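You operate a simulated robot arm through the tools that you are given. There is no shell and no other tool. Be economical: measure what you need, move in short steps, check, and stop when the job is done.

You run a simulated robot arm. Do the job below in one go: nothing can be reset, and whatever is moved stays where it is left.

TASK
Close the drain valve, turn the main on and run the tub tap till it stops spitting.
Fine: tap off; empty the yellow jug into the tub and put it back.

Only the result counts: the job must be done as asked and must still hold three seconds after the hand-in. Knocking over, shifting, dropping, spilling or breaking anything else fails it.

THE ROBOT
A 7-joint arm with a two-finger parallel gripper on a trunk, on a base that drives. Base frame: it is fixed to the floor where the robot stands at the start and does not move with it; the origin is under the middle of the robot, x ahead of it, y to its left, z up. Lengths are in m, angles in degrees, forces in N, time in s.
With the tool pointing down near the work surface it reaches from about 0.1 to 0.88 m from the robot's upright axis, wherever it stands. Its first joint turns from -115.0 to 115.0 degrees. Places, roughly: blue tap lever [-0.5, 1, 1]; green hose tap lever [0.6, -0.2, 1.1]; laundry tub [-0.1, 1, 0.4]; red main valve lever [0.6, 0.4, 1.2]; yellow drain valve lever [0.6, 0.1, 1.1]. Payload 3.91 kg.
The tool frame sits at the grasp point between the pads (the TCP): z along the fingers, y along the line on which they close. The tips reach 0.03 m beyond it. Largest opening 0.11 m; finger width 0.02, thickness 0.01; the body of the gripper, 0.048 by 0.112 m, starts 0.055 m behind the TCP.
Orientation is that of the tool frame in the base frame, as [roll, pitch, yaw] about the fixed x, y, z axes, in that order (R = Rz(yaw) Ry(pitch) Rx(roll)). With the fingers straight down and closing along the base's y, the tool's x points along the base's -x, its y along +y and its z along -z.

THE INTERFACE
- The arm moves only by the tool jog_arm. Its argument "motion" is a list of rows, each a list of 7 numbers: the finger opening in mm, from 0 to 110, then the shift along the tool's x, y, z in units of 30 mm (1.0 is 30 mm), then the turn, a rotation vector about the tool's x, y, z in units of 4 degrees (1.0 is 4 degrees). In form: [[hand, tx, ty, tz, ax, ay, az], ...]. A call has 1 to 12 rows; each row shifts and turns the commanded pose from where the row before left it, along the tool's axes as they then stand. A call with a number of a shift or a turn outside -1 to 1 is refused whole. Each row takes 0.2 s and may step no farther than 0.05 m and 8.6 degrees from the row before; otherwise, or with a gripper value out of range, the whole call is refused. Where a pose cannot be reached the arm comes as near as it can. A force on the tool above 50 N (or 10 N above the force at the start of the call, whichever is more), or a blocked arm, ends the call early, and 0.2 s more pass. The fingers move at their own pace (about 0.153 m/s each) and stop on an object; they squeeze with about 40 N. The grip force told is the motor's: it shows also when the fingers shut on nothing. Time passes only in rows, and 0.2 s behind the last, so rows that do not move let the fingers close. It gives the time, the measured TCP pose, the force on the tool (base axes), the opening and the grip force at its end, in the units of the frame above (readings bear some noise), with the torque about the TCP (base axes, N m) and any sound that the robot's microphone picked up.
- Cameras (640 x 400 px; columns grow to the right, rows downward): "scene" is now at [0.1847, 0.2538, 1.4547]; the picture's right is [0.74, -0.67, 0.00], its down [-0.58, -0.64, -0.50] and it looks along [0.34, 0.37, -0.87] (base axes); focal length 214 px, centre (320, 200). "wrist" rides on the gripper at [0.073, 0.017, -0.103] in the tool frame; the picture's right is [-0.23, 0.97, 0.00], its down [-0.76, -0.18, -0.62] and it looks along [-0.61, -0.14, 0.78] (tool axes); focal length 222 px, centre (320, 200). There is no depth. A picture from a camera that has moved, and an enlarged one, comes with that camera's place and axes in the base frame and with its lens.
- get_image(camera): a new picture of that camera. The clock stands still meanwhile.
- lift_body(by): slides the trunk up (or, below 0, down) by that many m; the arm and the scene camera ride with it, the base frame stays. It gives what a move gives, with no picture.
- steer(legs): drives the robot by 1 to 6 legs, each [ahead, left, turn to the left] in m, m and degrees, along the robot's own axes; the way and the turn of a leg run together, so that a leg with both is an arc; at most 1.5 m and 180 degrees a leg. The arm and the cameras ride along, it lands a little off, and it stops where it bumps. It gives what a move gives.
- aim_head(pan, tilt): turns the head with the scene camera to pan (to the left, within 80 degrees either way) and tilt (down, from -29 to 69), counted from straight ahead of the robot. It gives what a move gives.
- close_up(camera, box): a new picture of the part [left, top, right, bottom] of that camera's present view, enlarged. The clock stands still meanwhile.
- hand_in(): hands the job in; it is judged then, once.

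Work in short steps. Places have to be worked out from the pictures, the camera data and where the tool is seen: move nearer, look again, correct. Check each grasp and each placing, and mend what went wrong. You have 120 turns and 90 pictures in all, those below and enlarged ones among them. Open the gripper and draw the arm clear of the work before you hand the job in, unless the task says otherwise; then end with one line.

The tools are called by a JSON object that holds its "name" and its "arguments". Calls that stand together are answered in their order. jog_arm: Moves the arm, as the interface text tells. Its arguments: {"type":"object","properties":{"motion":{"type":"array","items":{"type":"array","items":{"type":"number"}}}},"required":["motion"]} The other tools are called the same way: lift_body (by) slides the trunk up or down; steer (legs) drives the base; aim_head (pan, tilt) turns the head that bears the scene camera; get_image (camera) takes a picture; close_up (camera, box) takes an enlarged picture of a part of a camera's view; hand_in () hands the job in.

At the start:

```text
time: 0.0
position: [0.1047, 0.4605, 0.9541]
tcp_rot: [-175.7, 0.5, 177.4]
ft_force: [0.0, 0.2, -0.2]
ft_torque: [0.0, 0.0, 0.01]
finger_gap: 0.11
gripper_force: 0.0
trunk travel left (down, up): [-0.825, 0.165]
robot x, y, heading: [0.0011, -0.0019, -0.2]
head pan, tilt: [47.7, 59.9]
```

scene: 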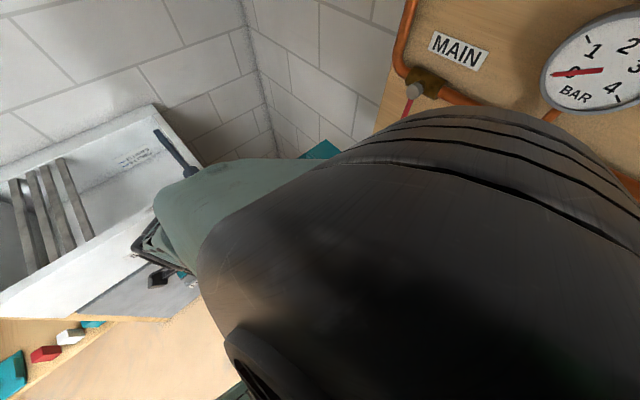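
wrist: 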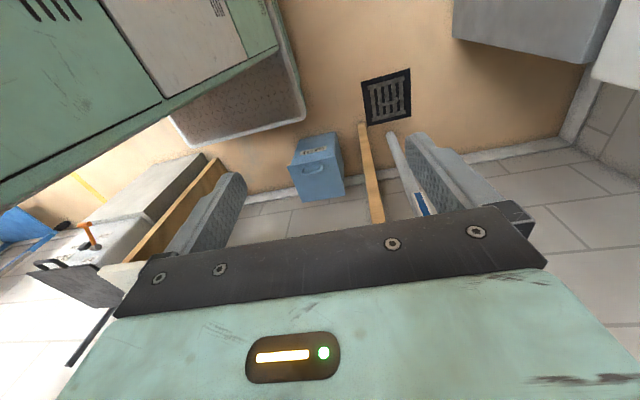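

The arm blocks the view, so I'll turn the head to look at the valve wall.

{"name": "aim_head", "arguments": {"pan": 10, "tilt": 25}}

{"name": "get_image", "arguments": {"camera": "scene"}}

```text
time: 1.0
position: [0.1057, 0.4597, 0.9534]
tcp_rot: [-175.6, 0.5, 177.3]
ft_force: [-0.6, -0.2, -0.3]
ft_torque: [0.0, 0.03, -0.01]
finger_gap: 0.1099
gripper_force: 0.1
trunk travel left (down, up): [-0.825, 0.165]
robot x, y, heading: [0.0033, -0.0006, -0.0]
head pan, tilt: [10.0, 25.0]
```

```text
87 pictures are left
camera scene: at [0.2305, 0.2205, 1.5046], right [0.17, -0.98, 0.0], down [-0.42, -0.07, -0.91], along [0.89, 0.16, -0.42], focal length 214 px, centre (320, 200)
```

scene: 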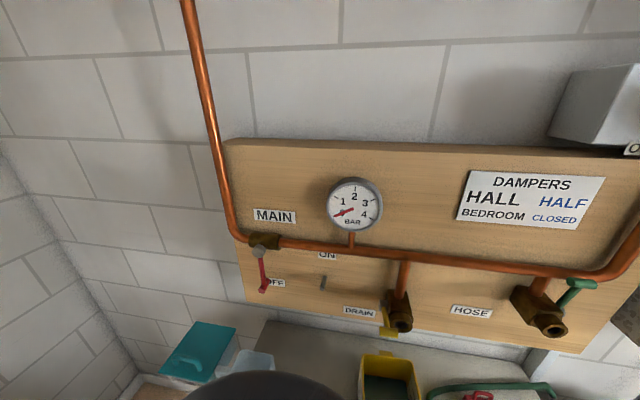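

{"name": "aim_head", "arguments": {"pan": -15, "tilt": 45}}

{"name": "get_image", "arguments": {"camera": "scene"}}

{"name": "aim_head", "arguments": {"pan": 80, "tilt": 35}}

{"name": "get_image", "arguments": {"camera": "scene"}}

```text
time: 1.9
position: [0.106, 0.4608, 0.9538]
tcp_rot: [-175.5, 0.6, 177.4]
ft_force: [-0.2, -0.4, -0.3]
ft_torque: [0.01, -0.01, -0.03]
finger_gap: 0.1099
gripper_force: 0.0
trunk travel left (down, up): [-0.825, 0.165]
robot x, y, heading: [-0.0024, -0.0009, -0.0]
head pan, tilt: [-15.0, 45.0]
```

```text
86 pictures are left
camera scene: at [0.2184, 0.1835, 1.4741], right [-0.26, -0.97, 0.0], down [-0.68, 0.18, -0.71], along [0.68, -0.18, -0.71], focal length 214 px, centre (320, 200)
```

scene: 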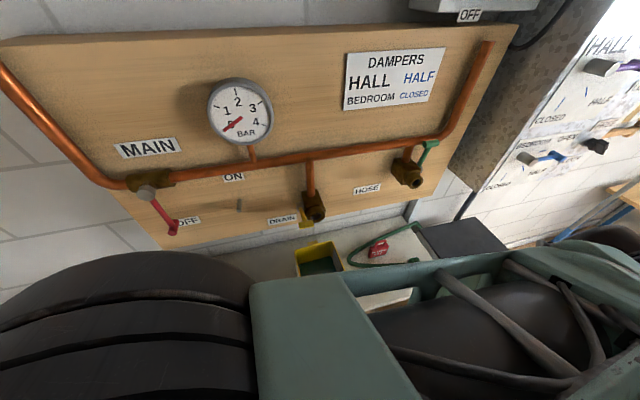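

```text
time: 3.6
position: [0.1067, 0.4597, 0.9536]
tcp_rot: [-175.6, 0.5, 177.3]
ft_force: [0.2, -0.2, 0.3]
ft_torque: [-0.01, -0.01, -0.01]
finger_gap: 0.1101
gripper_force: 0.0
trunk travel left (down, up): [-0.825, 0.165]
robot x, y, heading: [-0.0011, 0.0013, 0.0]
head pan, tilt: [80.0, 35.0]
```

```text
85 pictures are left
camera scene: at [0.1552, 0.2912, 1.4889], right [0.98, -0.17, 0.0], down [-0.1, -0.56, -0.82], along [0.14, 0.81, -0.57], focal length 214 px, centre (320, 200)
```

scene: 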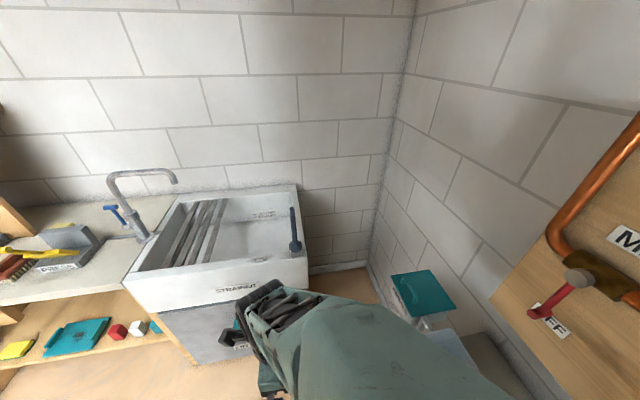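

Let me enlarge the tub, and the valve area.

{"name": "close_up", "arguments": {"camera": "scene", "box": [0, 150, 320, 370]}}

{"name": "aim_head", "arguments": {"pan": 5, "tilt": 50}}

{"name": "close_up", "arguments": {"camera": "scene", "box": [100, 60, 500, 310]}}

```text
1.82 times, centred on (160, 260) of scene
camera zoom: at [0.1552, 0.2912, 1.4889], right [0.98, -0.17, 0.0], down [-0.1, -0.56, -0.82], along [0.14, 0.81, -0.57], focal length 390 px, centre (611, 91)
```

zoom: 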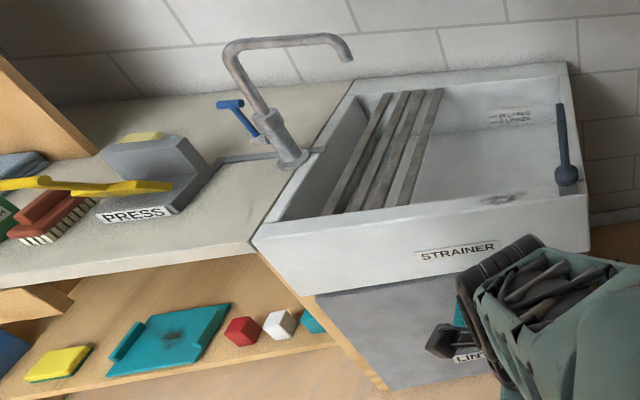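

```text
time: 5.1
position: [0.1055, 0.461, 0.9536]
tcp_rot: [-175.7, 0.5, 177.3]
ft_force: [-0.6, 0.5, -0.8]
ft_torque: [0.03, -0.01, 0.01]
finger_gap: 0.1101
gripper_force: 0.1
trunk travel left (down, up): [-0.825, 0.165]
robot x, y, heading: [0.0009, -0.003, 0.0]
head pan, tilt: [5.0, 50.0]
```

```text
1.60 times, centred on (300, 185) of scene
camera zoom: at [0.2165, 0.2112, 1.4672], right [0.09, -1.0, 0.0], down [-0.76, -0.07, -0.64], along [0.64, 0.06, -0.77], focal length 343 px, centre (352, 224)
```

zoom: 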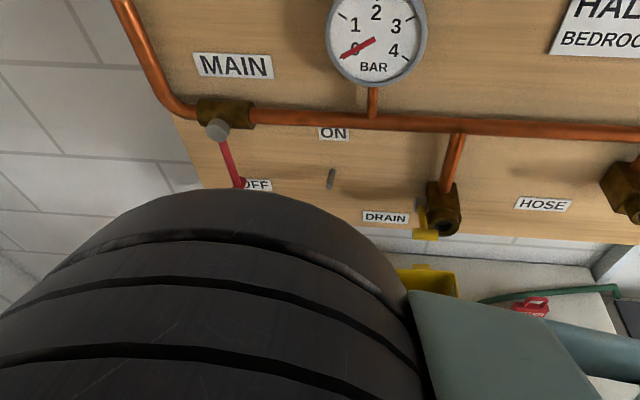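

The main lever hangs down (OFF) from about (0.6, 0.43, 1.19), and ON is to its right. I'll tip the tool from down to forward while raising it.

{"name": "jog_arm", "arguments": {"motion": [[0, -0.5, 0, 0, 0, -1, 0], [0, -0.5, 0, 0, 0, -1, 0], [0, -0.5, 0, 0, 0, -1, 0], [0, -0.5, 0, 0, 0, -1, 0], [0, -0.5, 0, 0, 0, -1, 0], [0, -0.5, 0, 0, 0, -1, 0], [0, -0.5, 0, 0, 0, -1, 0], [0, -0.5, 0, 0, 0, -1, 0], [0, -0.5, 0, 0, 0, -1, 0], [0, -0.5, 0, 0, 0, -1, 0], [0, -0.5, 0, 0, 0, -1, 0]]}}

{"name": "jog_arm", "arguments": {"motion": [[0, -0.5, 0, 0, 0, -1, 0], [0, -0.5, 0, 0, 0, -1, 0], [0, -0.5, 0, 0, 0, -1, 0], [0, -0.5, 0, 0, 0, -1, 0], [0, -0.5, 0, 0, 0, -1, 0], [0, -0.5, 0, 0, 0, -1, 0], [0, -0.5, 0, 0, 0, -1, 0], [0, -0.5, 0, 0, 0, -1, 0], [0, -0.5, 0, 0, 0, -1, 0], [0, -0.5, 0, 0, 0, -1, 0], [0, -0.5, 0, 0, 0, -1, 0]]}}

{"name": "get_image", "arguments": {"camera": "scene"}}

{"name": "get_image", "arguments": {"camera": "wrist"}}

```text
time: 6.2
position: [0.2547, 0.4618, 0.9665]
tcp_rot: [-175.9, 17.1, 169.7]
ft_force: [-0.8, 0.7, 0.5]
ft_torque: [0.03, -0.02, 0.02]
finger_gap: 0.0
gripper_force: 38.1
trunk travel left (down, up): [-0.825, 0.165]
robot x, y, heading: [0.0008, -0.0004, -0.2]
head pan, tilt: [5.0, 50.0]
stopped in row 5: the arm was blocked; the commanded pose is now the measured one
```

```text
time: 7.3
position: [0.399, 0.4376, 1.0101]
tcp_rot: [-177.0, 34.0, 161.6]
ft_force: [-0.3, -0.5, 0.1]
ft_torque: [0.01, -0.03, 0.03]
finger_gap: 0.0002
gripper_force: 38.0
trunk travel left (down, up): [-0.825, 0.165]
robot x, y, heading: [0.0012, 0.0005, 0.1]
head pan, tilt: [5.0, 50.0]
stopped in row 5: the arm was blocked; the commanded pose is now the measured one
```

```text
82 pictures are left
camera scene: at [0.2164, 0.2112, 1.4672], right [0.09, -1.0, 0.0], down [-0.76, -0.07, -0.64], along [0.64, 0.06, -0.77], focal length 214 px, centre (320, 200)
```

scene: 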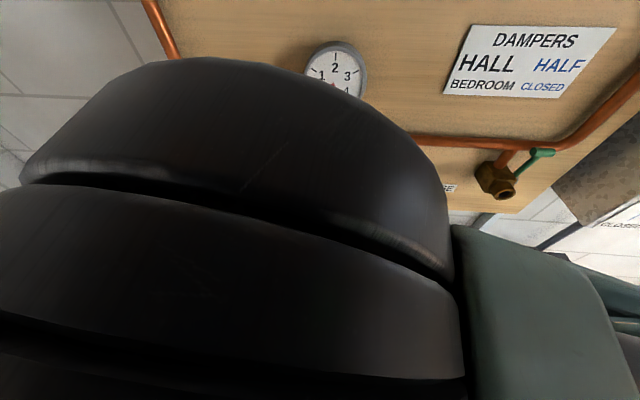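

```text
81 pictures are left
camera wrist: at [0.2927, 0.4958, 1.0534], right [0.51, 0.85, 0.09], down [0.22, -0.23, 0.95], along [0.83, -0.47, -0.3], focal length 222 px, centre (320, 200)
```

wrist: 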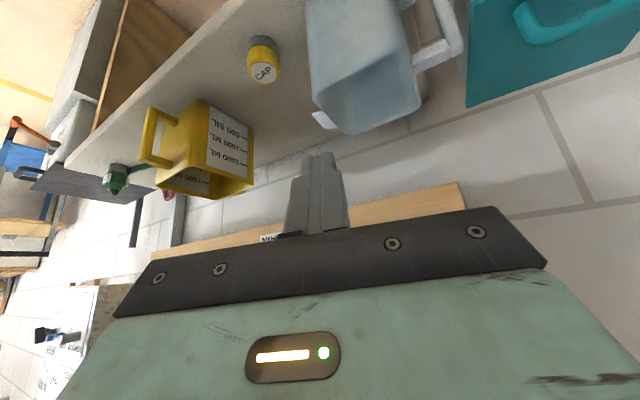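

The moves went farther than I commanded and were reported as blocked. I'll test single small moves to learn the response.

{"name": "jog_arm", "arguments": {"motion": [[0, -0.3, 0, 0, 0, 0, 0]]}}

{"name": "jog_arm", "arguments": {"motion": [[0, 0, 0, 0, 0, -1, 0]]}}

{"name": "jog_arm", "arguments": {"motion": [[0, 0, 0, 0, 0, -1, 0], [0, 0, 0, 0, 0, -1, 0]]}}

```text
time: 7.7
position: [0.4042, 0.4355, 1.0124]
tcp_rot: [-177.0, 34.0, 161.8]
ft_force: [0.9, 0.5, 0.1]
ft_torque: [0.0, 0.01, 0.01]
finger_gap: 0.0
gripper_force: 37.9
trunk travel left (down, up): [-0.825, 0.165]
robot x, y, heading: [-0.0007, -0.0003, -0.1]
head pan, tilt: [5.0, 50.0]
```

```text
time: 8.1
position: [0.4227, 0.4338, 1.0285]
tcp_rot: [-178.4, 37.5, 158.9]
ft_force: [0.5, -0.2, -0.6]
ft_torque: [0.0, 0.02, 0.02]
finger_gap: 0.0
gripper_force: 37.6
trunk travel left (down, up): [-0.825, 0.165]
robot x, y, heading: [-0.0002, -0.0008, 0.3]
head pan, tilt: [5.0, 50.0]
```

```text
time: 8.9
position: [0.4736, 0.4152, 1.0293]
tcp_rot: [-178.7, 45.4, 153.8]
ft_force: [-0.2, 0.5, -0.4]
ft_torque: [0.0, 0.03, -0.02]
finger_gap: 0.0
gripper_force: 37.4
trunk travel left (down, up): [-0.825, 0.165]
robot x, y, heading: [-0.0027, 0.0005, -0.0]
head pan, tilt: [5.0, 50.0]
stopped in row 2: the arm was blocked; the commanded pose is now the measured one
```

Pure turns drift, so this posture is at a joint limit: the hand is far off to the left side. I'll stand back and to the left so the valves are nearly straight ahead.

{"name": "steer", "arguments": {"legs": [[-0.2, 0, 0], [0, 0.25, 0]]}}

{"name": "get_image", "arguments": {"camera": "scene"}}

```text
time: 12.0
position: [0.2657, 0.6661, 1.0286]
tcp_rot: [-178.6, 45.3, 154.0]
ft_force: [-0.2, 0.2, 0.8]
ft_torque: [0.0, 0.01, -0.02]
finger_gap: 0.0
gripper_force: 38.1
trunk travel left (down, up): [-0.825, 0.165]
robot x, y, heading: [-0.2075, 0.2485, 0.2]
head pan, tilt: [5.0, 50.0]
```

```text
80 pictures are left
camera scene: at [0.0103, 0.4607, 1.4672], right [0.09, -1.0, 0.0], down [-0.76, -0.07, -0.64], along [0.64, 0.06, -0.77], focal length 214 px, centre (320, 200)
```

scene: 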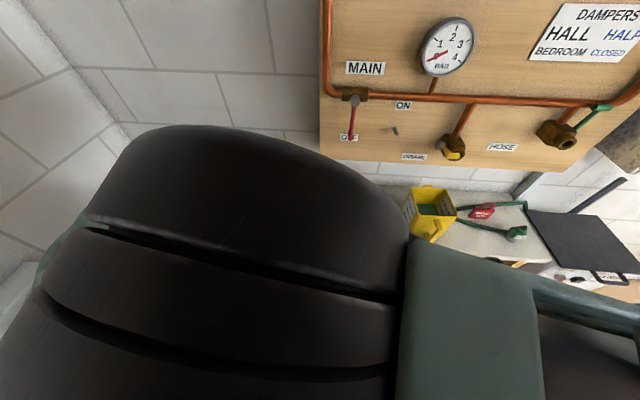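

The levers are now in view. I'll bring the hand right, in front of the main lever, while straightening its yaw.

{"name": "jog_arm", "arguments": {"motion": [[0, 0, -1, 0, -0.5, 0, -0.5], [0, 0, -1, 0, -0.5, 0, -0.5], [0, 0, -1, 0, -0.5, 0, -0.5], [0, 0, -1, 0, -0.5, 0, -0.5], [0, 0, -1, 0, -0.5, 0, -0.5], [0, 0, -1, 0, -0.5, 0, -0.5], [0, 0, -1, 0, -0.5, 0, -0.5], [0, 0, -1, 0, -0.5, 0, -0.5]]}}

```text
time: 12.8
position: [0.3178, 0.537, 1.0125]
tcp_rot: [-175.6, 46.6, 153.4]
ft_force: [0.2, 1.2, 0.4]
ft_torque: [-0.02, -0.03, 0.0]
finger_gap: 0.0002
gripper_force: 38.3
trunk travel left (down, up): [-0.825, 0.165]
robot x, y, heading: [-0.2045, 0.2497, 0.3]
head pan, tilt: [5.0, 50.0]
stopped in row 3: the arm was blocked; the commanded pose is now the measured one
```

{"name": "jog_arm", "arguments": {"motion": [[0, 0, -1, 0, 0, 0, 0], [0, 0, -1, 0, 0, 0, 0], [0, 0, -1, 0, 0, 0, 0]]}}

{"name": "jog_arm", "arguments": {"motion": [[0, 0, 0, 0, 0, 0, 1]]}}

{"name": "jog_arm", "arguments": {"motion": [[0, 0, 0, 0, 0, 0, -1]]}}

{"name": "jog_arm", "arguments": {"motion": [[0, 0, 0, 0, 1, 0, 0]]}}

{"name": "jog_arm", "arguments": {"motion": [[0, 0, 0, 0, -1, 0, 0]]}}

{"name": "jog_arm", "arguments": {"motion": [[0, 0, 0, 0, 0, 1, 0]]}}

```text
time: 13.5
position: [0.3382, 0.4172, 1.0102]
tcp_rot: [-174.1, 47.4, 144.2]
ft_force: [0.5, 0.5, 0.9]
ft_torque: [-0.03, -0.02, 0.0]
finger_gap: 0.0
gripper_force: 37.6
trunk travel left (down, up): [-0.825, 0.165]
robot x, y, heading: [-0.2051, 0.2464, 0.1]
head pan, tilt: [5.0, 50.0]
stopped in row 3: the arm was blocked; the commanded pose is now the measured one
```

```text
time: 13.9
position: [0.3407, 0.4144, 1.012]
tcp_rot: [-179.1, 47.3, 137.2]
ft_force: [0.2, 0.7, -0.5]
ft_torque: [0.02, -0.03, -0.02]
finger_gap: 0.0
gripper_force: 37.8
trunk travel left (down, up): [-0.825, 0.165]
robot x, y, heading: [-0.2043, 0.2476, 0.3]
head pan, tilt: [5.0, 50.0]
```

```text
time: 14.3
position: [0.3408, 0.4136, 1.0113]
tcp_rot: [-174.7, 47.0, 143.3]
ft_force: [0.1, -0.5, -0.5]
ft_torque: [-0.02, 0.04, 0.0]
finger_gap: 0.0
gripper_force: 37.5
trunk travel left (down, up): [-0.825, 0.165]
robot x, y, heading: [-0.2058, 0.2478, 0.4]
head pan, tilt: [5.0, 50.0]
```

```text
time: 14.7
position: [0.3361, 0.4177, 1.0085]
tcp_rot: [-170.0, 47.4, 144.6]
ft_force: [-0.7, -0.2, 0.9]
ft_torque: [0.02, 0.02, 0.01]
finger_gap: 0.0002
gripper_force: 37.7
trunk travel left (down, up): [-0.825, 0.165]
robot x, y, heading: [-0.2049, 0.2464, 0.3]
head pan, tilt: [5.0, 50.0]
```

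```text
time: 15.1
position: [0.3473, 0.4085, 1.0122]
tcp_rot: [-174.8, 47.1, 142.2]
ft_force: [0.2, 0.2, -0.2]
ft_torque: [-0.02, 0.01, 0.01]
finger_gap: 0.0
gripper_force: 38.2
trunk travel left (down, up): [-0.825, 0.165]
robot x, y, heading: [-0.201, 0.2473, 0.3]
head pan, tilt: [5.0, 50.0]
```

```text
time: 15.5
position: [0.3373, 0.4119, 1.006]
tcp_rot: [-173.4, 43.9, 144.5]
ft_force: [0.1, 0.5, -0.2]
ft_torque: [-0.04, -0.01, -0.03]
finger_gap: 0.0
gripper_force: 37.6
trunk travel left (down, up): [-0.825, 0.165]
robot x, y, heading: [-0.2057, 0.2471, 0.5]
head pan, tilt: [5.0, 50.0]
```

Turns about the finger axis are free, but further pitching up is blocked. I'll lower the trunk so the forearm lies flatter, raising the hand relative to it.

{"name": "lift_body", "arguments": {"by": -0.12}}

{"name": "jog_arm", "arguments": {"motion": [[0, -0.7, 0, -0.7, 0, 0, 0], [0, -0.7, 0, -0.7, 0, 0, 0], [0, -0.7, 0, -0.7, 0, 0, 0], [0, -0.7, 0, -0.7, 0, 0, 0]]}}

{"name": "lift_body", "arguments": {"by": -0.12}}

{"name": "jog_arm", "arguments": {"motion": [[0, -0.7, 0, -0.7, 0, 0, 0], [0, -0.7, 0, -0.7, 0, 0, 0], [0, -0.7, 0, -0.7, 0, 0, 0], [0, -0.7, 0, -0.7, 0, 0, 0]]}}

{"name": "jog_arm", "arguments": {"motion": [[0, 0, 0, 0, 0, -1, 0], [0, 0, 0, 0, 0, -1, 0], [0, 0, 0, 0, 0, -1, 0]]}}

{"name": "get_image", "arguments": {"camera": "scene"}}

```text
time: 17.0
position: [0.3375, 0.413, 0.8865]
tcp_rot: [-173.7, 43.9, 144.2]
ft_force: [-0.5, 0.3, 1.1]
ft_torque: [-0.03, 0.0, 0.0]
finger_gap: 0.0
gripper_force: 37.8
trunk travel left (down, up): [-0.705, 0.285]
robot x, y, heading: [-0.2065, 0.249, 0.1]
head pan, tilt: [5.0, 50.0]
```

```text
time: 17.9
position: [0.3748, 0.3558, 0.945]
tcp_rot: [-164.3, 49.2, 145.0]
ft_force: [0.5, -0.1, 0.4]
ft_torque: [0.01, -0.01, 0.02]
finger_gap: 0.0
gripper_force: 38.1
trunk travel left (down, up): [-0.705, 0.285]
robot x, y, heading: [-0.2064, 0.2491, 0.3]
head pan, tilt: [5.0, 50.0]
stopped in row 4: the arm was blocked; the commanded pose is now the measured one
```

```text
time: 19.4
position: [0.3758, 0.3541, 0.8277]
tcp_rot: [-164.5, 49.1, 144.7]
ft_force: [-0.6, 0.0, 0.4]
ft_torque: [0.02, 0.0, -0.02]
finger_gap: 0.0
gripper_force: 37.4
trunk travel left (down, up): [-0.585, 0.405]
robot x, y, heading: [-0.2068, 0.2445, 0.4]
head pan, tilt: [5.0, 50.0]
```

```text
time: 20.5
position: [0.4163, 0.3149, 0.9187]
tcp_rot: [-155.2, 53.6, 143.9]
ft_force: [0.2, 0.0, 1.0]
ft_torque: [0.03, 0.0, 0.04]
finger_gap: 0.0
gripper_force: 37.4
trunk travel left (down, up): [-0.585, 0.405]
robot x, y, heading: [-0.2057, 0.2511, -0.1]
head pan, tilt: [5.0, 50.0]
stopped in row 4: the arm was blocked; the commanded pose is now the measured one
```

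```text
time: 21.3
position: [0.4184, 0.3139, 0.9248]
tcp_rot: [-148.2, 63.9, 152.2]
ft_force: [-0.1, 0.1, -0.4]
ft_torque: [0.0, 0.01, -0.01]
finger_gap: 0.0
gripper_force: 36.9
trunk travel left (down, up): [-0.585, 0.405]
robot x, y, heading: [-0.2028, 0.2483, 0.1]
head pan, tilt: [5.0, 50.0]
```

```text
79 pictures are left
camera scene: at [0.0103, 0.4611, 1.2271], right [0.1, -1.0, 0.0], down [-0.76, -0.07, -0.64], along [0.64, 0.06, -0.77], focal length 214 px, centre (320, 200)
```

scene: 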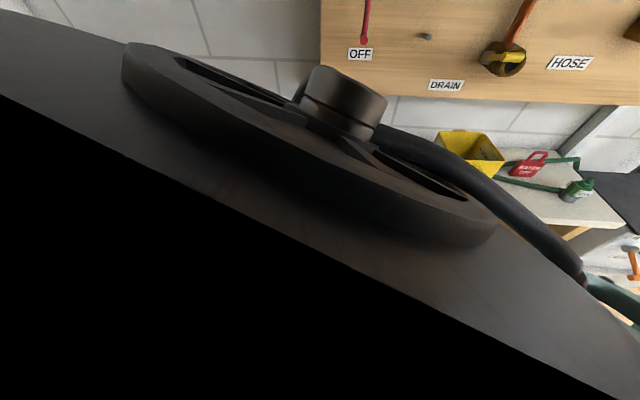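

Pitching works now, but the tool points to the right. I'll yaw it left about the vertical.

{"name": "jog_arm", "arguments": {"motion": [[0, 0, 0, 0, -0.9, -0.23, -0.37], [0, 0, 0, 0, -0.9, -0.23, -0.37], [0, 0, 0, 0, -0.9, -0.23, -0.37], [0, 0, 0, 0, -0.9, -0.23, -0.37], [0, 0, 0, 0, -0.9, -0.23, -0.37], [0, 0, 0, 0, -0.9, -0.23, -0.37]]}}

{"name": "aim_head", "arguments": {"pan": -20, "tilt": 10}}

{"name": "get_image", "arguments": {"camera": "scene"}}

```text
time: 22.6
position: [0.4374, 0.2603, 0.9229]
tcp_rot: [-147.5, 63.7, 166.0]
ft_force: [-0.1, 0.3, 0.1]
ft_torque: [-0.02, -0.02, -0.01]
finger_gap: 0.0002
gripper_force: 38.1
trunk travel left (down, up): [-0.585, 0.405]
robot x, y, heading: [-0.2056, 0.2487, 0.3]
head pan, tilt: [5.0, 50.0]
stopped in row 6: the arm was blocked; the commanded pose is now the measured one
```

```text
time: 23.7
position: [0.4383, 0.2597, 0.9225]
tcp_rot: [-147.4, 63.7, 166.0]
ft_force: [-0.1, 0.1, 0.1]
ft_torque: [0.02, 0.02, -0.01]
finger_gap: 0.0
gripper_force: 37.7
trunk travel left (down, up): [-0.585, 0.405]
robot x, y, heading: [-0.2041, 0.2489, 0.2]
head pan, tilt: [-20.0, 10.0]
```

```text
78 pictures are left
camera scene: at [0.0212, 0.4223, 1.2889], right [-0.34, -0.94, 0.0], down [-0.16, 0.06, -0.98], along [0.93, -0.33, -0.17], focal length 214 px, centre (320, 200)
```

scene: 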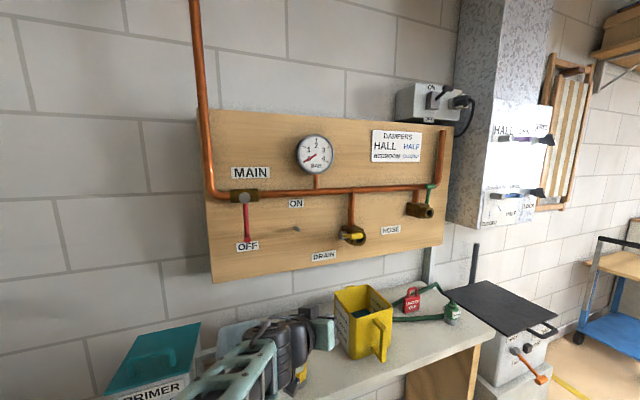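

{"name": "close_up", "arguments": {"camera": "scene", "box": [200, 150, 460, 312]}}

{"name": "close_up", "arguments": {"camera": "scene", "box": [180, 270, 480, 400]}}

```text
2.46 times, centred on (330, 231) of scene
camera zoom: at [0.0212, 0.4223, 1.2889], right [-0.34, -0.94, 0.0], down [-0.16, 0.06, -0.98], along [0.93, -0.33, -0.17], focal length 528 px, centre (295, 124)
```

zoom: 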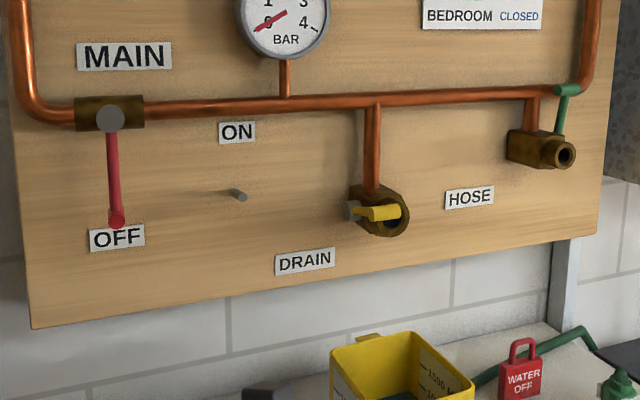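

```text
2.13 times, centred on (330, 335) of scene
camera zoom: at [0.0212, 0.4223, 1.2889], right [-0.34, -0.94, 0.0], down [-0.16, 0.06, -0.98], along [0.93, -0.33, -0.17], focal length 458 px, centre (299, -88)
```

zoom: 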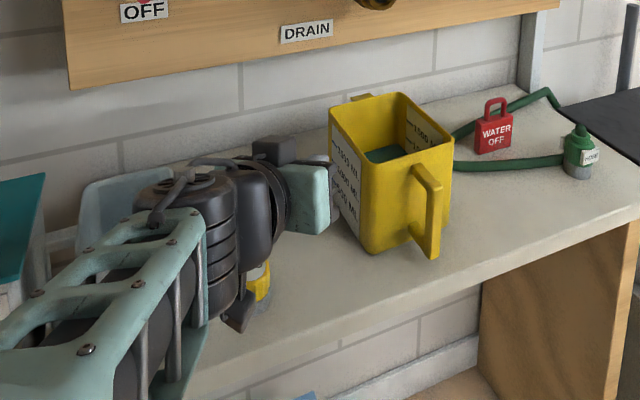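

The board is clear now: the main lever hangs at OFF (ON is to the right). The drain lever points toward me, in line with its outlet, so it is open. I'll raise the trunk to clear the shelf, then turn the tool to point right (-y), which suits both levers.

{"name": "lift_body", "arguments": {"by": 0.15}}

{"name": "jog_arm", "arguments": {"motion": [[0, 0, 0, -0.5, 0.66, 0.3, -0.96], [0, 0, 0, -0.5, 0.66, 0.3, -0.96], [0, 0, 0, -0.5, 0.66, 0.3, -0.96], [0, 0, 0, -0.5, 0.66, 0.3, -0.96], [0, 0, 0, 0, 0.66, 0.3, -0.96], [0, 0, 0, 0, 0.66, 0.3, -0.96], [0, 0, 0, 0, 0.66, 0.3, -0.96], [0, 0, 0, 0, 0.66, 0.3, -0.96]]}}

{"name": "jog_arm", "arguments": {"motion": [[0, 0, 0, 0, 0.66, 0.3, -0.96], [0, 0, 0, 0, 0.66, 0.3, -0.96], [0, 0, 0, 0, 0.66, 0.3, -0.96], [0, 0, 0, 0, 0.66, 0.3, -0.96], [0, 0, 0, 0, 0.66, 0.3, -0.96], [0, 0, 0, 0, 0.66, 0.3, -0.96], [0, 0, 0, 0, 0.66, 0.3, -0.96], [0, 0, 0, 0, 0.66, 0.3, -0.96]]}}

{"name": "get_image", "arguments": {"camera": "scene"}}

```text
time: 25.4
position: [0.4385, 0.2601, 1.0726]
tcp_rot: [-147.4, 63.6, 166.0]
ft_force: [0.7, 0.6, 0.0]
ft_torque: [0.01, 0.02, 0.0]
finger_gap: 0.0
gripper_force: 37.3
trunk travel left (down, up): [-0.735, 0.255]
robot x, y, heading: [-0.2068, 0.2491, 0.2]
head pan, tilt: [-20.0, 10.0]
```

```text
time: 27.2
position: [0.405, 0.3052, 1.0962]
tcp_rot: [-111.6, 33.6, -175.9]
ft_force: [-0.3, 0.0, 0.4]
ft_torque: [-0.01, 0.03, 0.0]
finger_gap: 0.0
gripper_force: 38.1
trunk travel left (down, up): [-0.735, 0.255]
robot x, y, heading: [-0.2055, 0.2489, 0.2]
head pan, tilt: [-20.0, 10.0]
```

```text
time: 29.0
position: [0.4064, 0.3043, 1.0951]
tcp_rot: [-91.0, 1.9, -179.4]
ft_force: [1.0, 0.3, 0.3]
ft_torque: [0.02, -0.02, -0.01]
finger_gap: 0.0001
gripper_force: 38.1
trunk travel left (down, up): [-0.735, 0.255]
robot x, y, heading: [-0.2047, 0.2484, 0.1]
head pan, tilt: [-20.0, 10.0]
```

```text
75 pictures are left
camera scene: at [0.0211, 0.4223, 1.4391], right [-0.34, -0.94, 0.0], down [-0.16, 0.06, -0.98], along [0.93, -0.33, -0.17], focal length 214 px, centre (320, 200)
```

scene: 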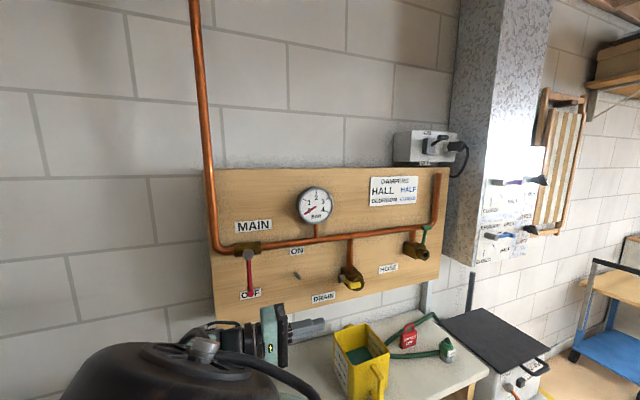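

That reached the pose exactly. Now I'll look closely at the drain lever from the scene and wrist cameras.

{"name": "close_up", "arguments": {"camera": "scene", "box": [230, 220, 450, 340]}}

{"name": "get_image", "arguments": {"camera": "wrist"}}

```text
2.91 times, centred on (340, 280) of scene
camera zoom: at [0.0211, 0.4223, 1.4391], right [-0.34, -0.94, 0.0], down [-0.16, 0.06, -0.98], along [0.93, -0.33, -0.17], focal length 624 px, centre (262, -33)
```

zoom: 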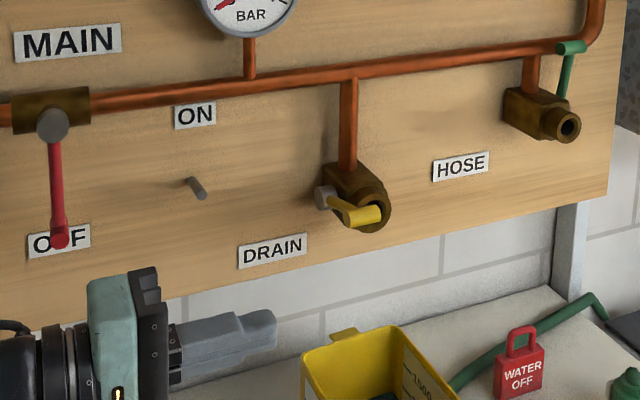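

```text
73 pictures are left
camera wrist: at [0.3318, 0.4072, 1.0782], right [0.26, 0.02, -0.97], down [0.75, 0.63, 0.21], along [0.61, -0.78, 0.15], focal length 222 px, centre (320, 200)
```

wrist: 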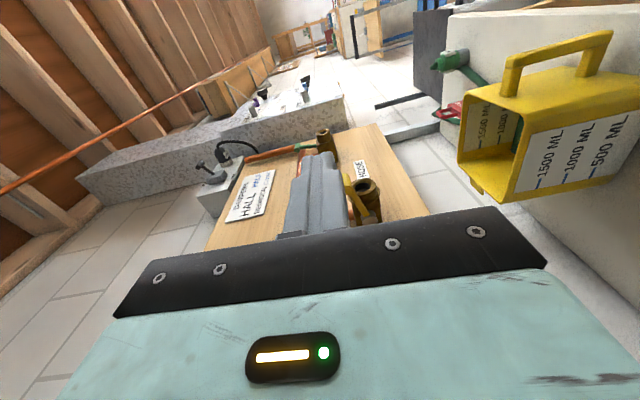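

{"name": "close_up", "arguments": {"camera": "wrist", "box": [280, 110, 440, 240]}}

```text
3.08 times, centred on (360, 175) of wrist
camera zoom: at [0.3318, 0.4072, 1.0782], right [0.26, 0.02, -0.97], down [0.75, 0.63, 0.21], along [0.61, -0.78, 0.15], focal length 684 px, centre (197, 277)
```

zoom: 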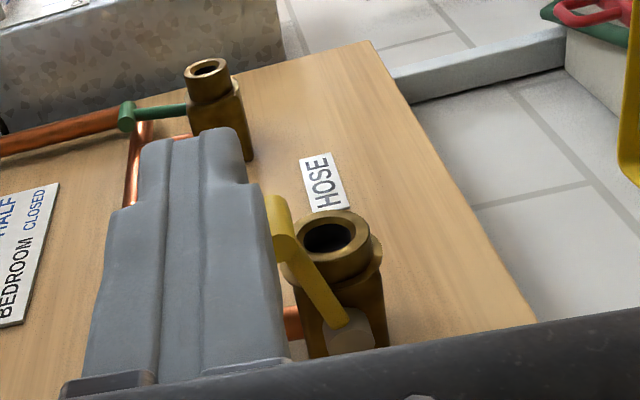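

The wrist view makes the drain handle clear. Its hub is at about (0.59, 0.15, 1.075), the arm points toward me, and a grip at about (0.537, 0.125, 1.085) points right. I'll slip the closed fingers under that grip.

{"name": "jog_arm", "arguments": {"motion": [[0, -0.9, 0.5, 0, 0, 0, 0], [0, -0.9, 0.5, 0, 0, 0, 0], [0, -0.9, 0.5, 0, 0, 0, 0], [0, -0.9, 0, 0, 0, 0, 0], [0, -0.5, 0, 0, 0, 0, 0], [0, 0, 0, 0, 0, 0.5, 0]]}}

{"name": "close_up", "arguments": {"camera": "wrist", "box": [220, 80, 460, 240]}}

```text
time: 30.4
position: [0.5295, 0.3081, 1.0551]
tcp_rot: [-91.0, 1.9, 178.6]
ft_force: [0.5, -0.5, -0.5]
ft_torque: [0.0, -0.01, 0.0]
finger_gap: 0.0002
gripper_force: 37.9
trunk travel left (down, up): [-0.735, 0.255]
robot x, y, heading: [-0.2034, 0.2476, 0.2]
head pan, tilt: [-20.0, 10.0]
```

```text
2.50 times, centred on (340, 160) of wrist
camera zoom: at [0.4589, 0.413, 1.0377], right [0.26, 0.01, -0.97], down [0.77, 0.6, 0.21], along [0.58, -0.8, 0.15], focal length 555 px, centre (270, 300)
```

zoom: 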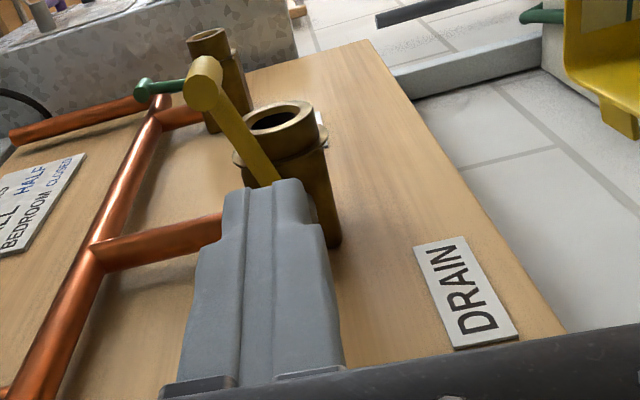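

The handle grip end is at x≈0.525, z≈1.086, just above the fingers' level. I'll slide the fingers in beneath it.

{"name": "jog_arm", "arguments": {"motion": [[0, 0, 0, 1, 0, 0, 0], [0, 0, 0, 1, 0, 0, 0], [0, 0, 0, 1, 0, 0, 0], [0, 0, 0, 1, 0, 0, 0], [0, 0, 0, 1, 0, 0, 0], [0, 0, 0, 1, 0, 0, 0]]}}

{"name": "close_up", "arguments": {"camera": "scene", "box": [230, 220, 450, 340]}}

```text
time: 31.8
position: [0.5274, 0.1275, 1.0516]
tcp_rot: [-91.1, 1.9, 178.7]
ft_force: [-0.3, 0.4, -0.6]
ft_torque: [-0.02, 0.0, -0.01]
finger_gap: 0.0
gripper_force: 36.7
trunk travel left (down, up): [-0.735, 0.255]
robot x, y, heading: [-0.2058, 0.2453, 0.3]
head pan, tilt: [-20.0, 10.0]
```

```text
2.91 times, centred on (340, 280) of scene
camera zoom: at [0.0211, 0.4225, 1.439], right [-0.34, -0.94, 0.0], down [-0.16, 0.06, -0.98], along [0.93, -0.33, -0.17], focal length 624 px, centre (262, -33)
```

zoom: 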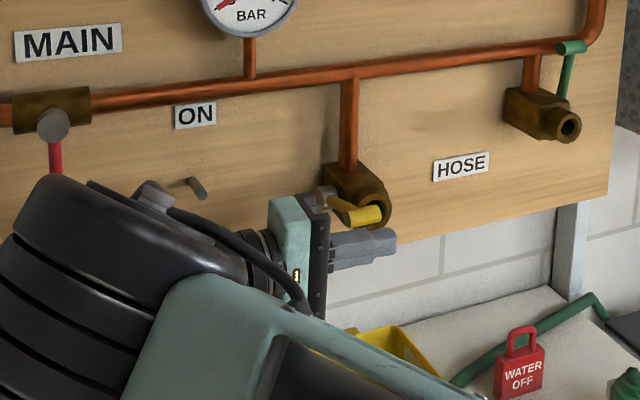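

The fingers are under the grip. Pushing up along the arc in small steps.

{"name": "jog_arm", "arguments": {"motion": [[0, 0.1, -0.5, 0, 0, 0, 0], [0, 0, -0.5, 0, 0, 0, 0], [0, 0, -0.5, 0, 0, 0, 0], [0, 0, -0.5, 0, 0, 0, 0]]}}

{"name": "close_up", "arguments": {"camera": "scene", "box": [230, 220, 450, 340]}}

```text
time: 32.8
position: [0.522, 0.1251, 1.1113]
tcp_rot: [-91.1, 1.9, 178.7]
ft_force: [-0.1, -0.7, -0.3]
ft_torque: [0.01, 0.01, 0.0]
finger_gap: 0.0003
gripper_force: 37.6
trunk travel left (down, up): [-0.735, 0.255]
robot x, y, heading: [-0.2044, 0.2514, 0.4]
head pan, tilt: [-20.0, 10.0]
```

```text
2.91 times, centred on (340, 280) of scene
camera zoom: at [0.0214, 0.4222, 1.439], right [-0.34, -0.94, 0.0], down [-0.16, 0.06, -0.98], along [0.93, -0.33, -0.17], focal length 624 px, centre (262, -33)
```

zoom: 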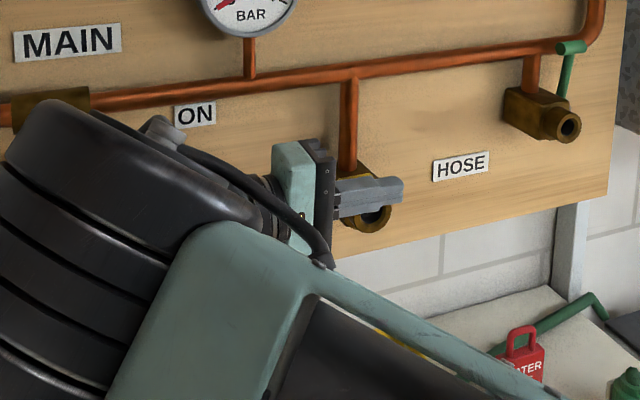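

The grip is riding up on the fingers with little force. I'll continue up and inward to the end of the arc.

{"name": "jog_arm", "arguments": {"motion": [[0, -0.3, -0.4, 0, 0, 0, 0], [0, -0.4, -0.3, 0, 0, 0, 0], [0, -0.4, -0.15, 0, 0, 0, 0], [0, -0.4, 0, 0, 0, 0, 0]]}}

{"name": "close_up", "arguments": {"camera": "scene", "box": [230, 220, 450, 340]}}

```text
time: 33.8
position: [0.565, 0.1219, 1.137]
tcp_rot: [-91.1, 2.0, 178.7]
ft_force: [-0.5, -1.0, 0.0]
ft_torque: [0.0, -0.01, -0.01]
finger_gap: 0.0001
gripper_force: 37.8
trunk travel left (down, up): [-0.735, 0.255]
robot x, y, heading: [-0.2009, 0.2482, 0.2]
head pan, tilt: [-20.0, 10.0]
```

```text
2.91 times, centred on (340, 280) of scene
camera zoom: at [0.0212, 0.4223, 1.439], right [-0.34, -0.94, 0.0], down [-0.16, 0.06, -0.98], along [0.93, -0.33, -0.17], focal length 624 px, centre (262, -33)
```

zoom: 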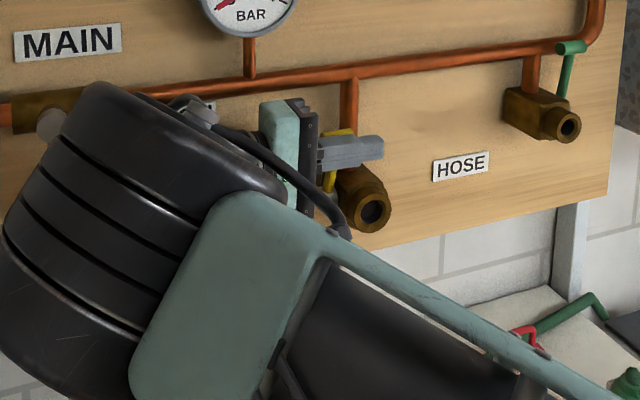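

The lever is almost upright. A little more inward until it meets the stop.

{"name": "jog_arm", "arguments": {"motion": [[0, -0.2, 0, 0, 0, 0, 0], [0, -0.2, 0, 0, 0, 0, 0], [0, -0.2, 0, 0, 0, 0, 0]]}}

{"name": "close_up", "arguments": {"camera": "wrist", "box": [220, 80, 460, 240]}}

```text
time: 34.6
position: [0.5795, 0.123, 1.1377]
tcp_rot: [-91.0, 1.8, 178.2]
ft_force: [-37.9, 3.9, -2.6]
ft_torque: [-0.1, -0.27, 1.14]
finger_gap: 0.0
gripper_force: 37.5
trunk travel left (down, up): [-0.735, 0.255]
robot x, y, heading: [-0.2035, 0.2493, 0.4]
head pan, tilt: [-20.0, 10.0]
```

```text
2.50 times, centred on (340, 160) of wrist
camera zoom: at [0.509, 0.2287, 1.1207], right [0.26, 0.01, -0.97], down [0.77, 0.6, 0.21], along [0.58, -0.8, 0.15], focal length 555 px, centre (270, 300)
```

zoom: 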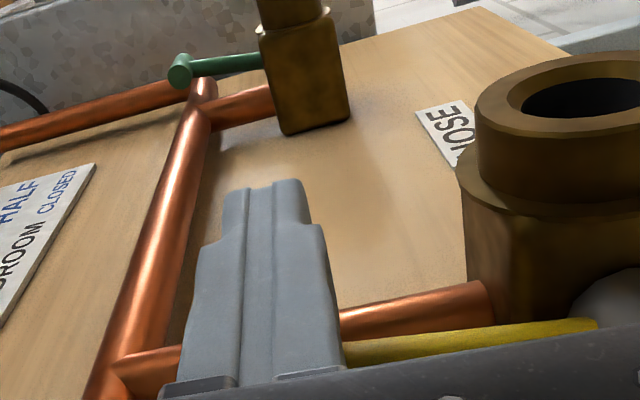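

It hit the stop (38 N) with the lever upright along the pipe, so the drain is closed. I'll back off the same way and shift the base left for the main valve.

{"name": "jog_arm", "arguments": {"motion": [[0, 0.8, 0, 0, 0, 0, 0], [0, 0.9, 0, 0, 0, 0, 0], [0, 0.9, 0, 0, 0, 0, 0], [0, 0.9, 0, -0.8, 0, 0, 0], [0, 0.9, 0, -0.8, 0, 0, 0], [0, 0.9, 0, -0.8, 0, 0, 0], [0, 0.2, 0, -0.8, 0, 0, 0], [0, 0, 0, -0.8, 0, 0, 0]]}}

{"name": "steer", "arguments": {"legs": [[0.0, 0.15, 0]]}}

{"name": "get_image", "arguments": {"camera": "scene"}}

```text
time: 36.4
position: [0.4213, 0.2453, 1.1346]
tcp_rot: [-91.1, 1.7, 178.6]
ft_force: [-0.2, 0.3, 0.1]
ft_torque: [0.0, 0.0, 0.01]
finger_gap: 0.0001
gripper_force: 37.8
trunk travel left (down, up): [-0.735, 0.255]
robot x, y, heading: [-0.2096, 0.2525, 0.1]
head pan, tilt: [-20.0, 10.0]
```

```text
time: 37.8
position: [0.421, 0.3931, 1.1342]
tcp_rot: [-91.1, 2.0, 178.5]
ft_force: [0.1, 0.3, 0.1]
ft_torque: [-0.05, 0.03, 0.03]
finger_gap: 0.0
gripper_force: 37.9
trunk travel left (down, up): [-0.735, 0.255]
robot x, y, heading: [-0.2047, 0.3975, 0.3]
head pan, tilt: [-20.0, 10.0]
```

```text
66 pictures are left
camera scene: at [0.0212, 0.5705, 1.439], right [-0.34, -0.94, 0.0], down [-0.16, 0.06, -0.98], along [0.93, -0.33, -0.17], focal length 214 px, centre (320, 200)
```

scene: 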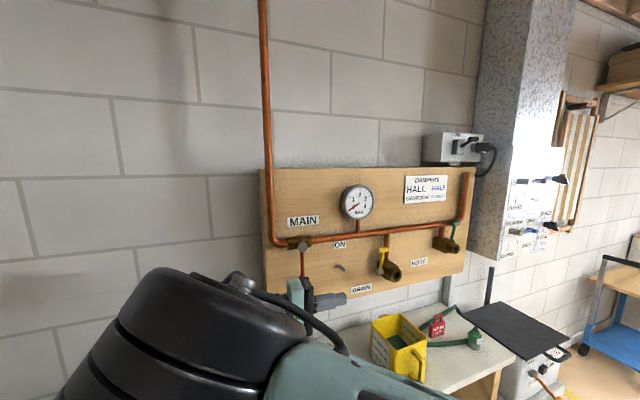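

Drain shows closed. I'll move the hand left of the main lever, then take a wrist look to place its knob.

{"name": "jog_arm", "arguments": {"motion": [[0, 0, 0, -1, 0, 0, 0], [0, 0, 0, -1, 0, 0, 0], [0, 0, 0, -1, 0, 0, 0], [0, 0, 0, -1, 0, 0, 0], [0, 0, 0, -0.7, 0, 0, 0]]}}

{"name": "get_image", "arguments": {"camera": "wrist"}}

{"name": "close_up", "arguments": {"camera": "scene", "box": [230, 200, 430, 330]}}

```text
time: 39.0
position: [0.4217, 0.5351, 1.1367]
tcp_rot: [-91.2, 1.9, 178.5]
ft_force: [-0.8, 0.2, -0.4]
ft_torque: [0.03, 0.01, 0.03]
finger_gap: 0.0
gripper_force: 37.8
trunk travel left (down, up): [-0.735, 0.255]
robot x, y, heading: [-0.2062, 0.3967, -0.0]
head pan, tilt: [-20.0, 10.0]
```

```text
65 pictures are left
camera wrist: at [0.3521, 0.6403, 1.1201], right [0.26, 0.01, -0.97], down [0.77, 0.6, 0.21], along [0.58, -0.8, 0.15], focal length 222 px, centre (320, 200)
```

wrist: 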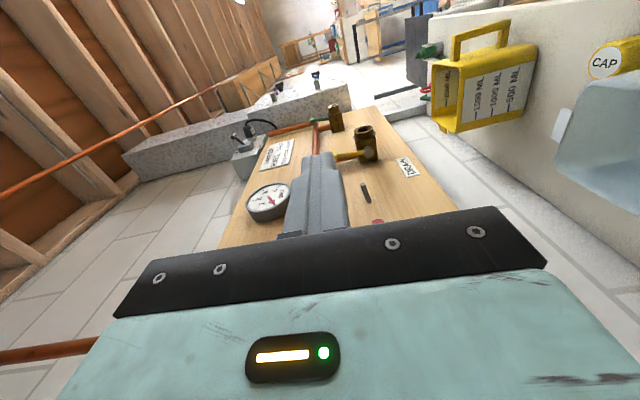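

```text
3.08 times, centred on (330, 265) of scene
camera zoom: at [0.0211, 0.5703, 1.4391], right [-0.34, -0.94, 0.0], down [-0.16, 0.06, -0.98], along [0.93, -0.34, -0.17], focal length 660 px, centre (289, 0)
```

zoom: 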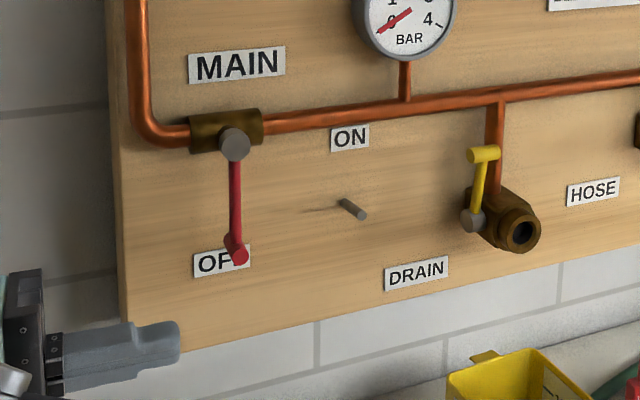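

Drain lever is up. The main knob triangulates to about (0.56, 0.42, 1.105) and its hub to (0.57, 0.42, 1.21). I'll bring the fingertips to its left at z≈1.125.

{"name": "jog_arm", "arguments": {"motion": [[0, -1, 0.1, 0, 0, 0, 0], [0, -1, 0.1, 0, 0, 0, 0], [0, -1, 0.1, 0, 0, 0, 0], [0, -1, 0.1, 0, 0, 0, 0], [0, -0.9, 0, 0, 0, 0, 0]]}}

{"name": "close_up", "arguments": {"camera": "scene", "box": [230, 200, 430, 330]}}

{"name": "get_image", "arguments": {"camera": "wrist"}}

```text
time: 40.2
position: [0.5526, 0.5291, 1.1287]
tcp_rot: [-91.1, 1.8, 178.7]
ft_force: [-0.5, -0.9, -0.2]
ft_torque: [-0.03, -0.03, -0.06]
finger_gap: 0.0
gripper_force: 37.7
out of reach, approached as far as the arm can: row 5
trunk travel left (down, up): [-0.735, 0.255]
robot x, y, heading: [-0.2074, 0.3962, 0.5]
head pan, tilt: [-20.0, 10.0]
```

```text
3.08 times, centred on (330, 265) of scene
camera zoom: at [0.0213, 0.5705, 1.439], right [-0.34, -0.94, 0.0], down [-0.16, 0.06, -0.98], along [0.93, -0.33, -0.17], focal length 660 px, centre (289, 0)
```

zoom: 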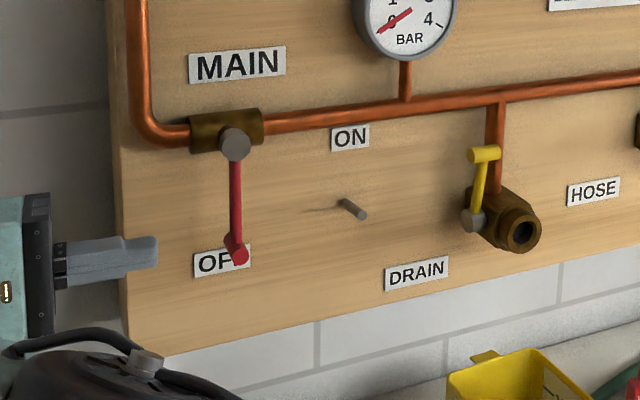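

```text
62 pictures are left
camera wrist: at [0.4822, 0.6352, 1.1115], right [0.26, 0.01, -0.97], down [0.77, 0.6, 0.21], along [0.58, -0.8, 0.15], focal length 222 px, centre (320, 200)
```

wrist: 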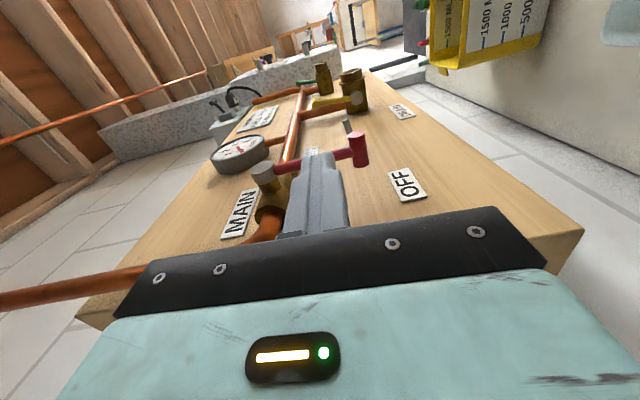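

Arm is at its reach here; the knob looks to be at x≈0.575–0.585. I'll drive forward 3 cm.

{"name": "steer", "arguments": {"legs": [[0.03, 0, 0]]}}

{"name": "jog_arm", "arguments": {"motion": [[0, 0, 0.1, 0.8, 0, 0, 0], [0, 0, 0, 0.8, 0, 0, 0], [0, 0, 0, 0.5, 0, 0, 0]]}}

{"name": "close_up", "arguments": {"camera": "scene", "box": [230, 200, 430, 330]}}

```text
time: 41.0
position: [0.5814, 0.5311, 1.1278]
tcp_rot: [-91.1, 1.9, 178.6]
ft_force: [0.4, -0.2, 0.6]
ft_torque: [0.03, 0.01, 0.0]
finger_gap: 0.0
gripper_force: 37.3
trunk travel left (down, up): [-0.735, 0.255]
robot x, y, heading: [-0.1728, 0.3965, 0.1]
head pan, tilt: [-20.0, 10.0]
```

```text
time: 41.8
position: [0.5815, 0.4674, 1.1243]
tcp_rot: [-91.1, 1.8, 178.6]
ft_force: [0.4, -0.2, -0.4]
ft_torque: [0.03, 0.0, -0.02]
finger_gap: 0.0002
gripper_force: 37.8
trunk travel left (down, up): [-0.735, 0.255]
robot x, y, heading: [-0.1801, 0.3973, 0.1]
head pan, tilt: [-20.0, 10.0]
```

```text
3.08 times, centred on (330, 265) of scene
camera zoom: at [0.0506, 0.5707, 1.439], right [-0.34, -0.94, 0.0], down [-0.16, 0.06, -0.98], along [0.93, -0.33, -0.17], focal length 660 px, centre (289, 0)
```

zoom: 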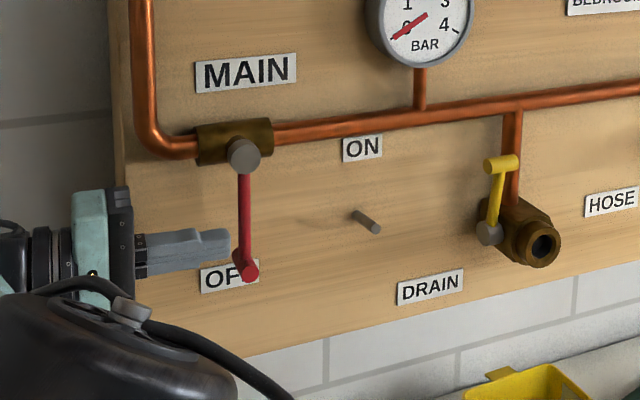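

Fingertips are just left of the lever's lower half. Pushing right.

{"name": "jog_arm", "arguments": {"motion": [[0, 0, 0, 0.5, 0, 0, 0], [0, 0, 0, 0.5, 0, 0, 0], [0, 0, 0, 0.5, 0, 0, 0], [0, 0, -0.2, 0.5, 0, 0, 0]]}}

{"name": "close_up", "arguments": {"camera": "scene", "box": [230, 200, 430, 330]}}

```text
time: 42.8
position: [0.5788, 0.4054, 1.13]
tcp_rot: [-91.1, 1.8, 178.6]
ft_force: [-0.4, 0.3, 0.0]
ft_torque: [0.0, 0.01, -0.04]
finger_gap: 0.0
gripper_force: 37.6
trunk travel left (down, up): [-0.735, 0.255]
robot x, y, heading: [-0.1782, 0.3967, 0.2]
head pan, tilt: [-20.0, 10.0]
```

```text
3.08 times, centred on (330, 265) of scene
camera zoom: at [0.0505, 0.5707, 1.439], right [-0.34, -0.94, 0.0], down [-0.16, 0.06, -0.98], along [0.93, -0.33, -0.17], focal length 660 px, centre (289, 0)
```

zoom: 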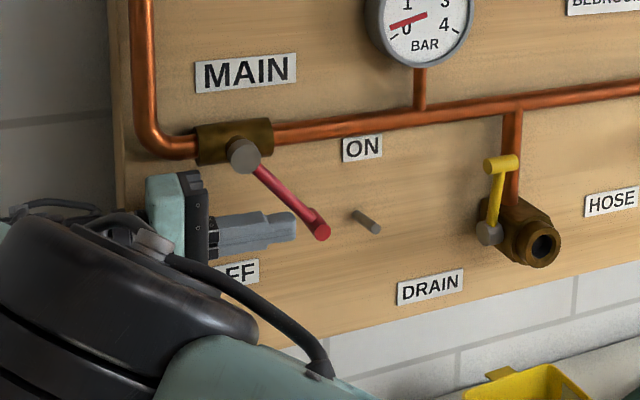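

Lever is at about 45° and the gauge is moving. Now lifting under it.

{"name": "jog_arm", "arguments": {"motion": [[0, 0, -0.5, 0, 0, 0, 0], [0, 0, -0.5, 0, 0, 0, 0], [0, 0, -0.5, 0, 0, 0, 0], [0, 0, -0.4, 0, 0, 0, 0]]}}

{"name": "close_up", "arguments": {"camera": "scene", "box": [230, 200, 430, 330]}}

```text
time: 43.7
position: [0.5778, 0.4052, 1.1643]
tcp_rot: [-91.6, 0.5, 178.5]
ft_force: [0.3, 1.3, -13.4]
ft_torque: [-0.77, 0.63, 0.04]
finger_gap: 0.0002
gripper_force: 37.8
trunk travel left (down, up): [-0.735, 0.255]
robot x, y, heading: [-0.1785, 0.3989, 0.1]
head pan, tilt: [-20.0, 10.0]
stopped in row 4: the force on the tool passed its limit (the readings are from after the stop); the commanded pose is now the measured one
```

```text
3.08 times, centred on (330, 265) of scene
camera zoom: at [0.0511, 0.5707, 1.4389], right [-0.34, -0.94, 0.0], down [-0.16, 0.06, -0.98], along [0.93, -0.33, -0.17], focal length 660 px, centre (289, 0)
```

zoom: 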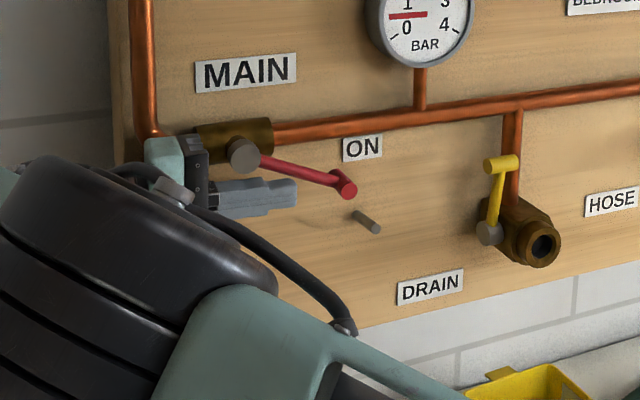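

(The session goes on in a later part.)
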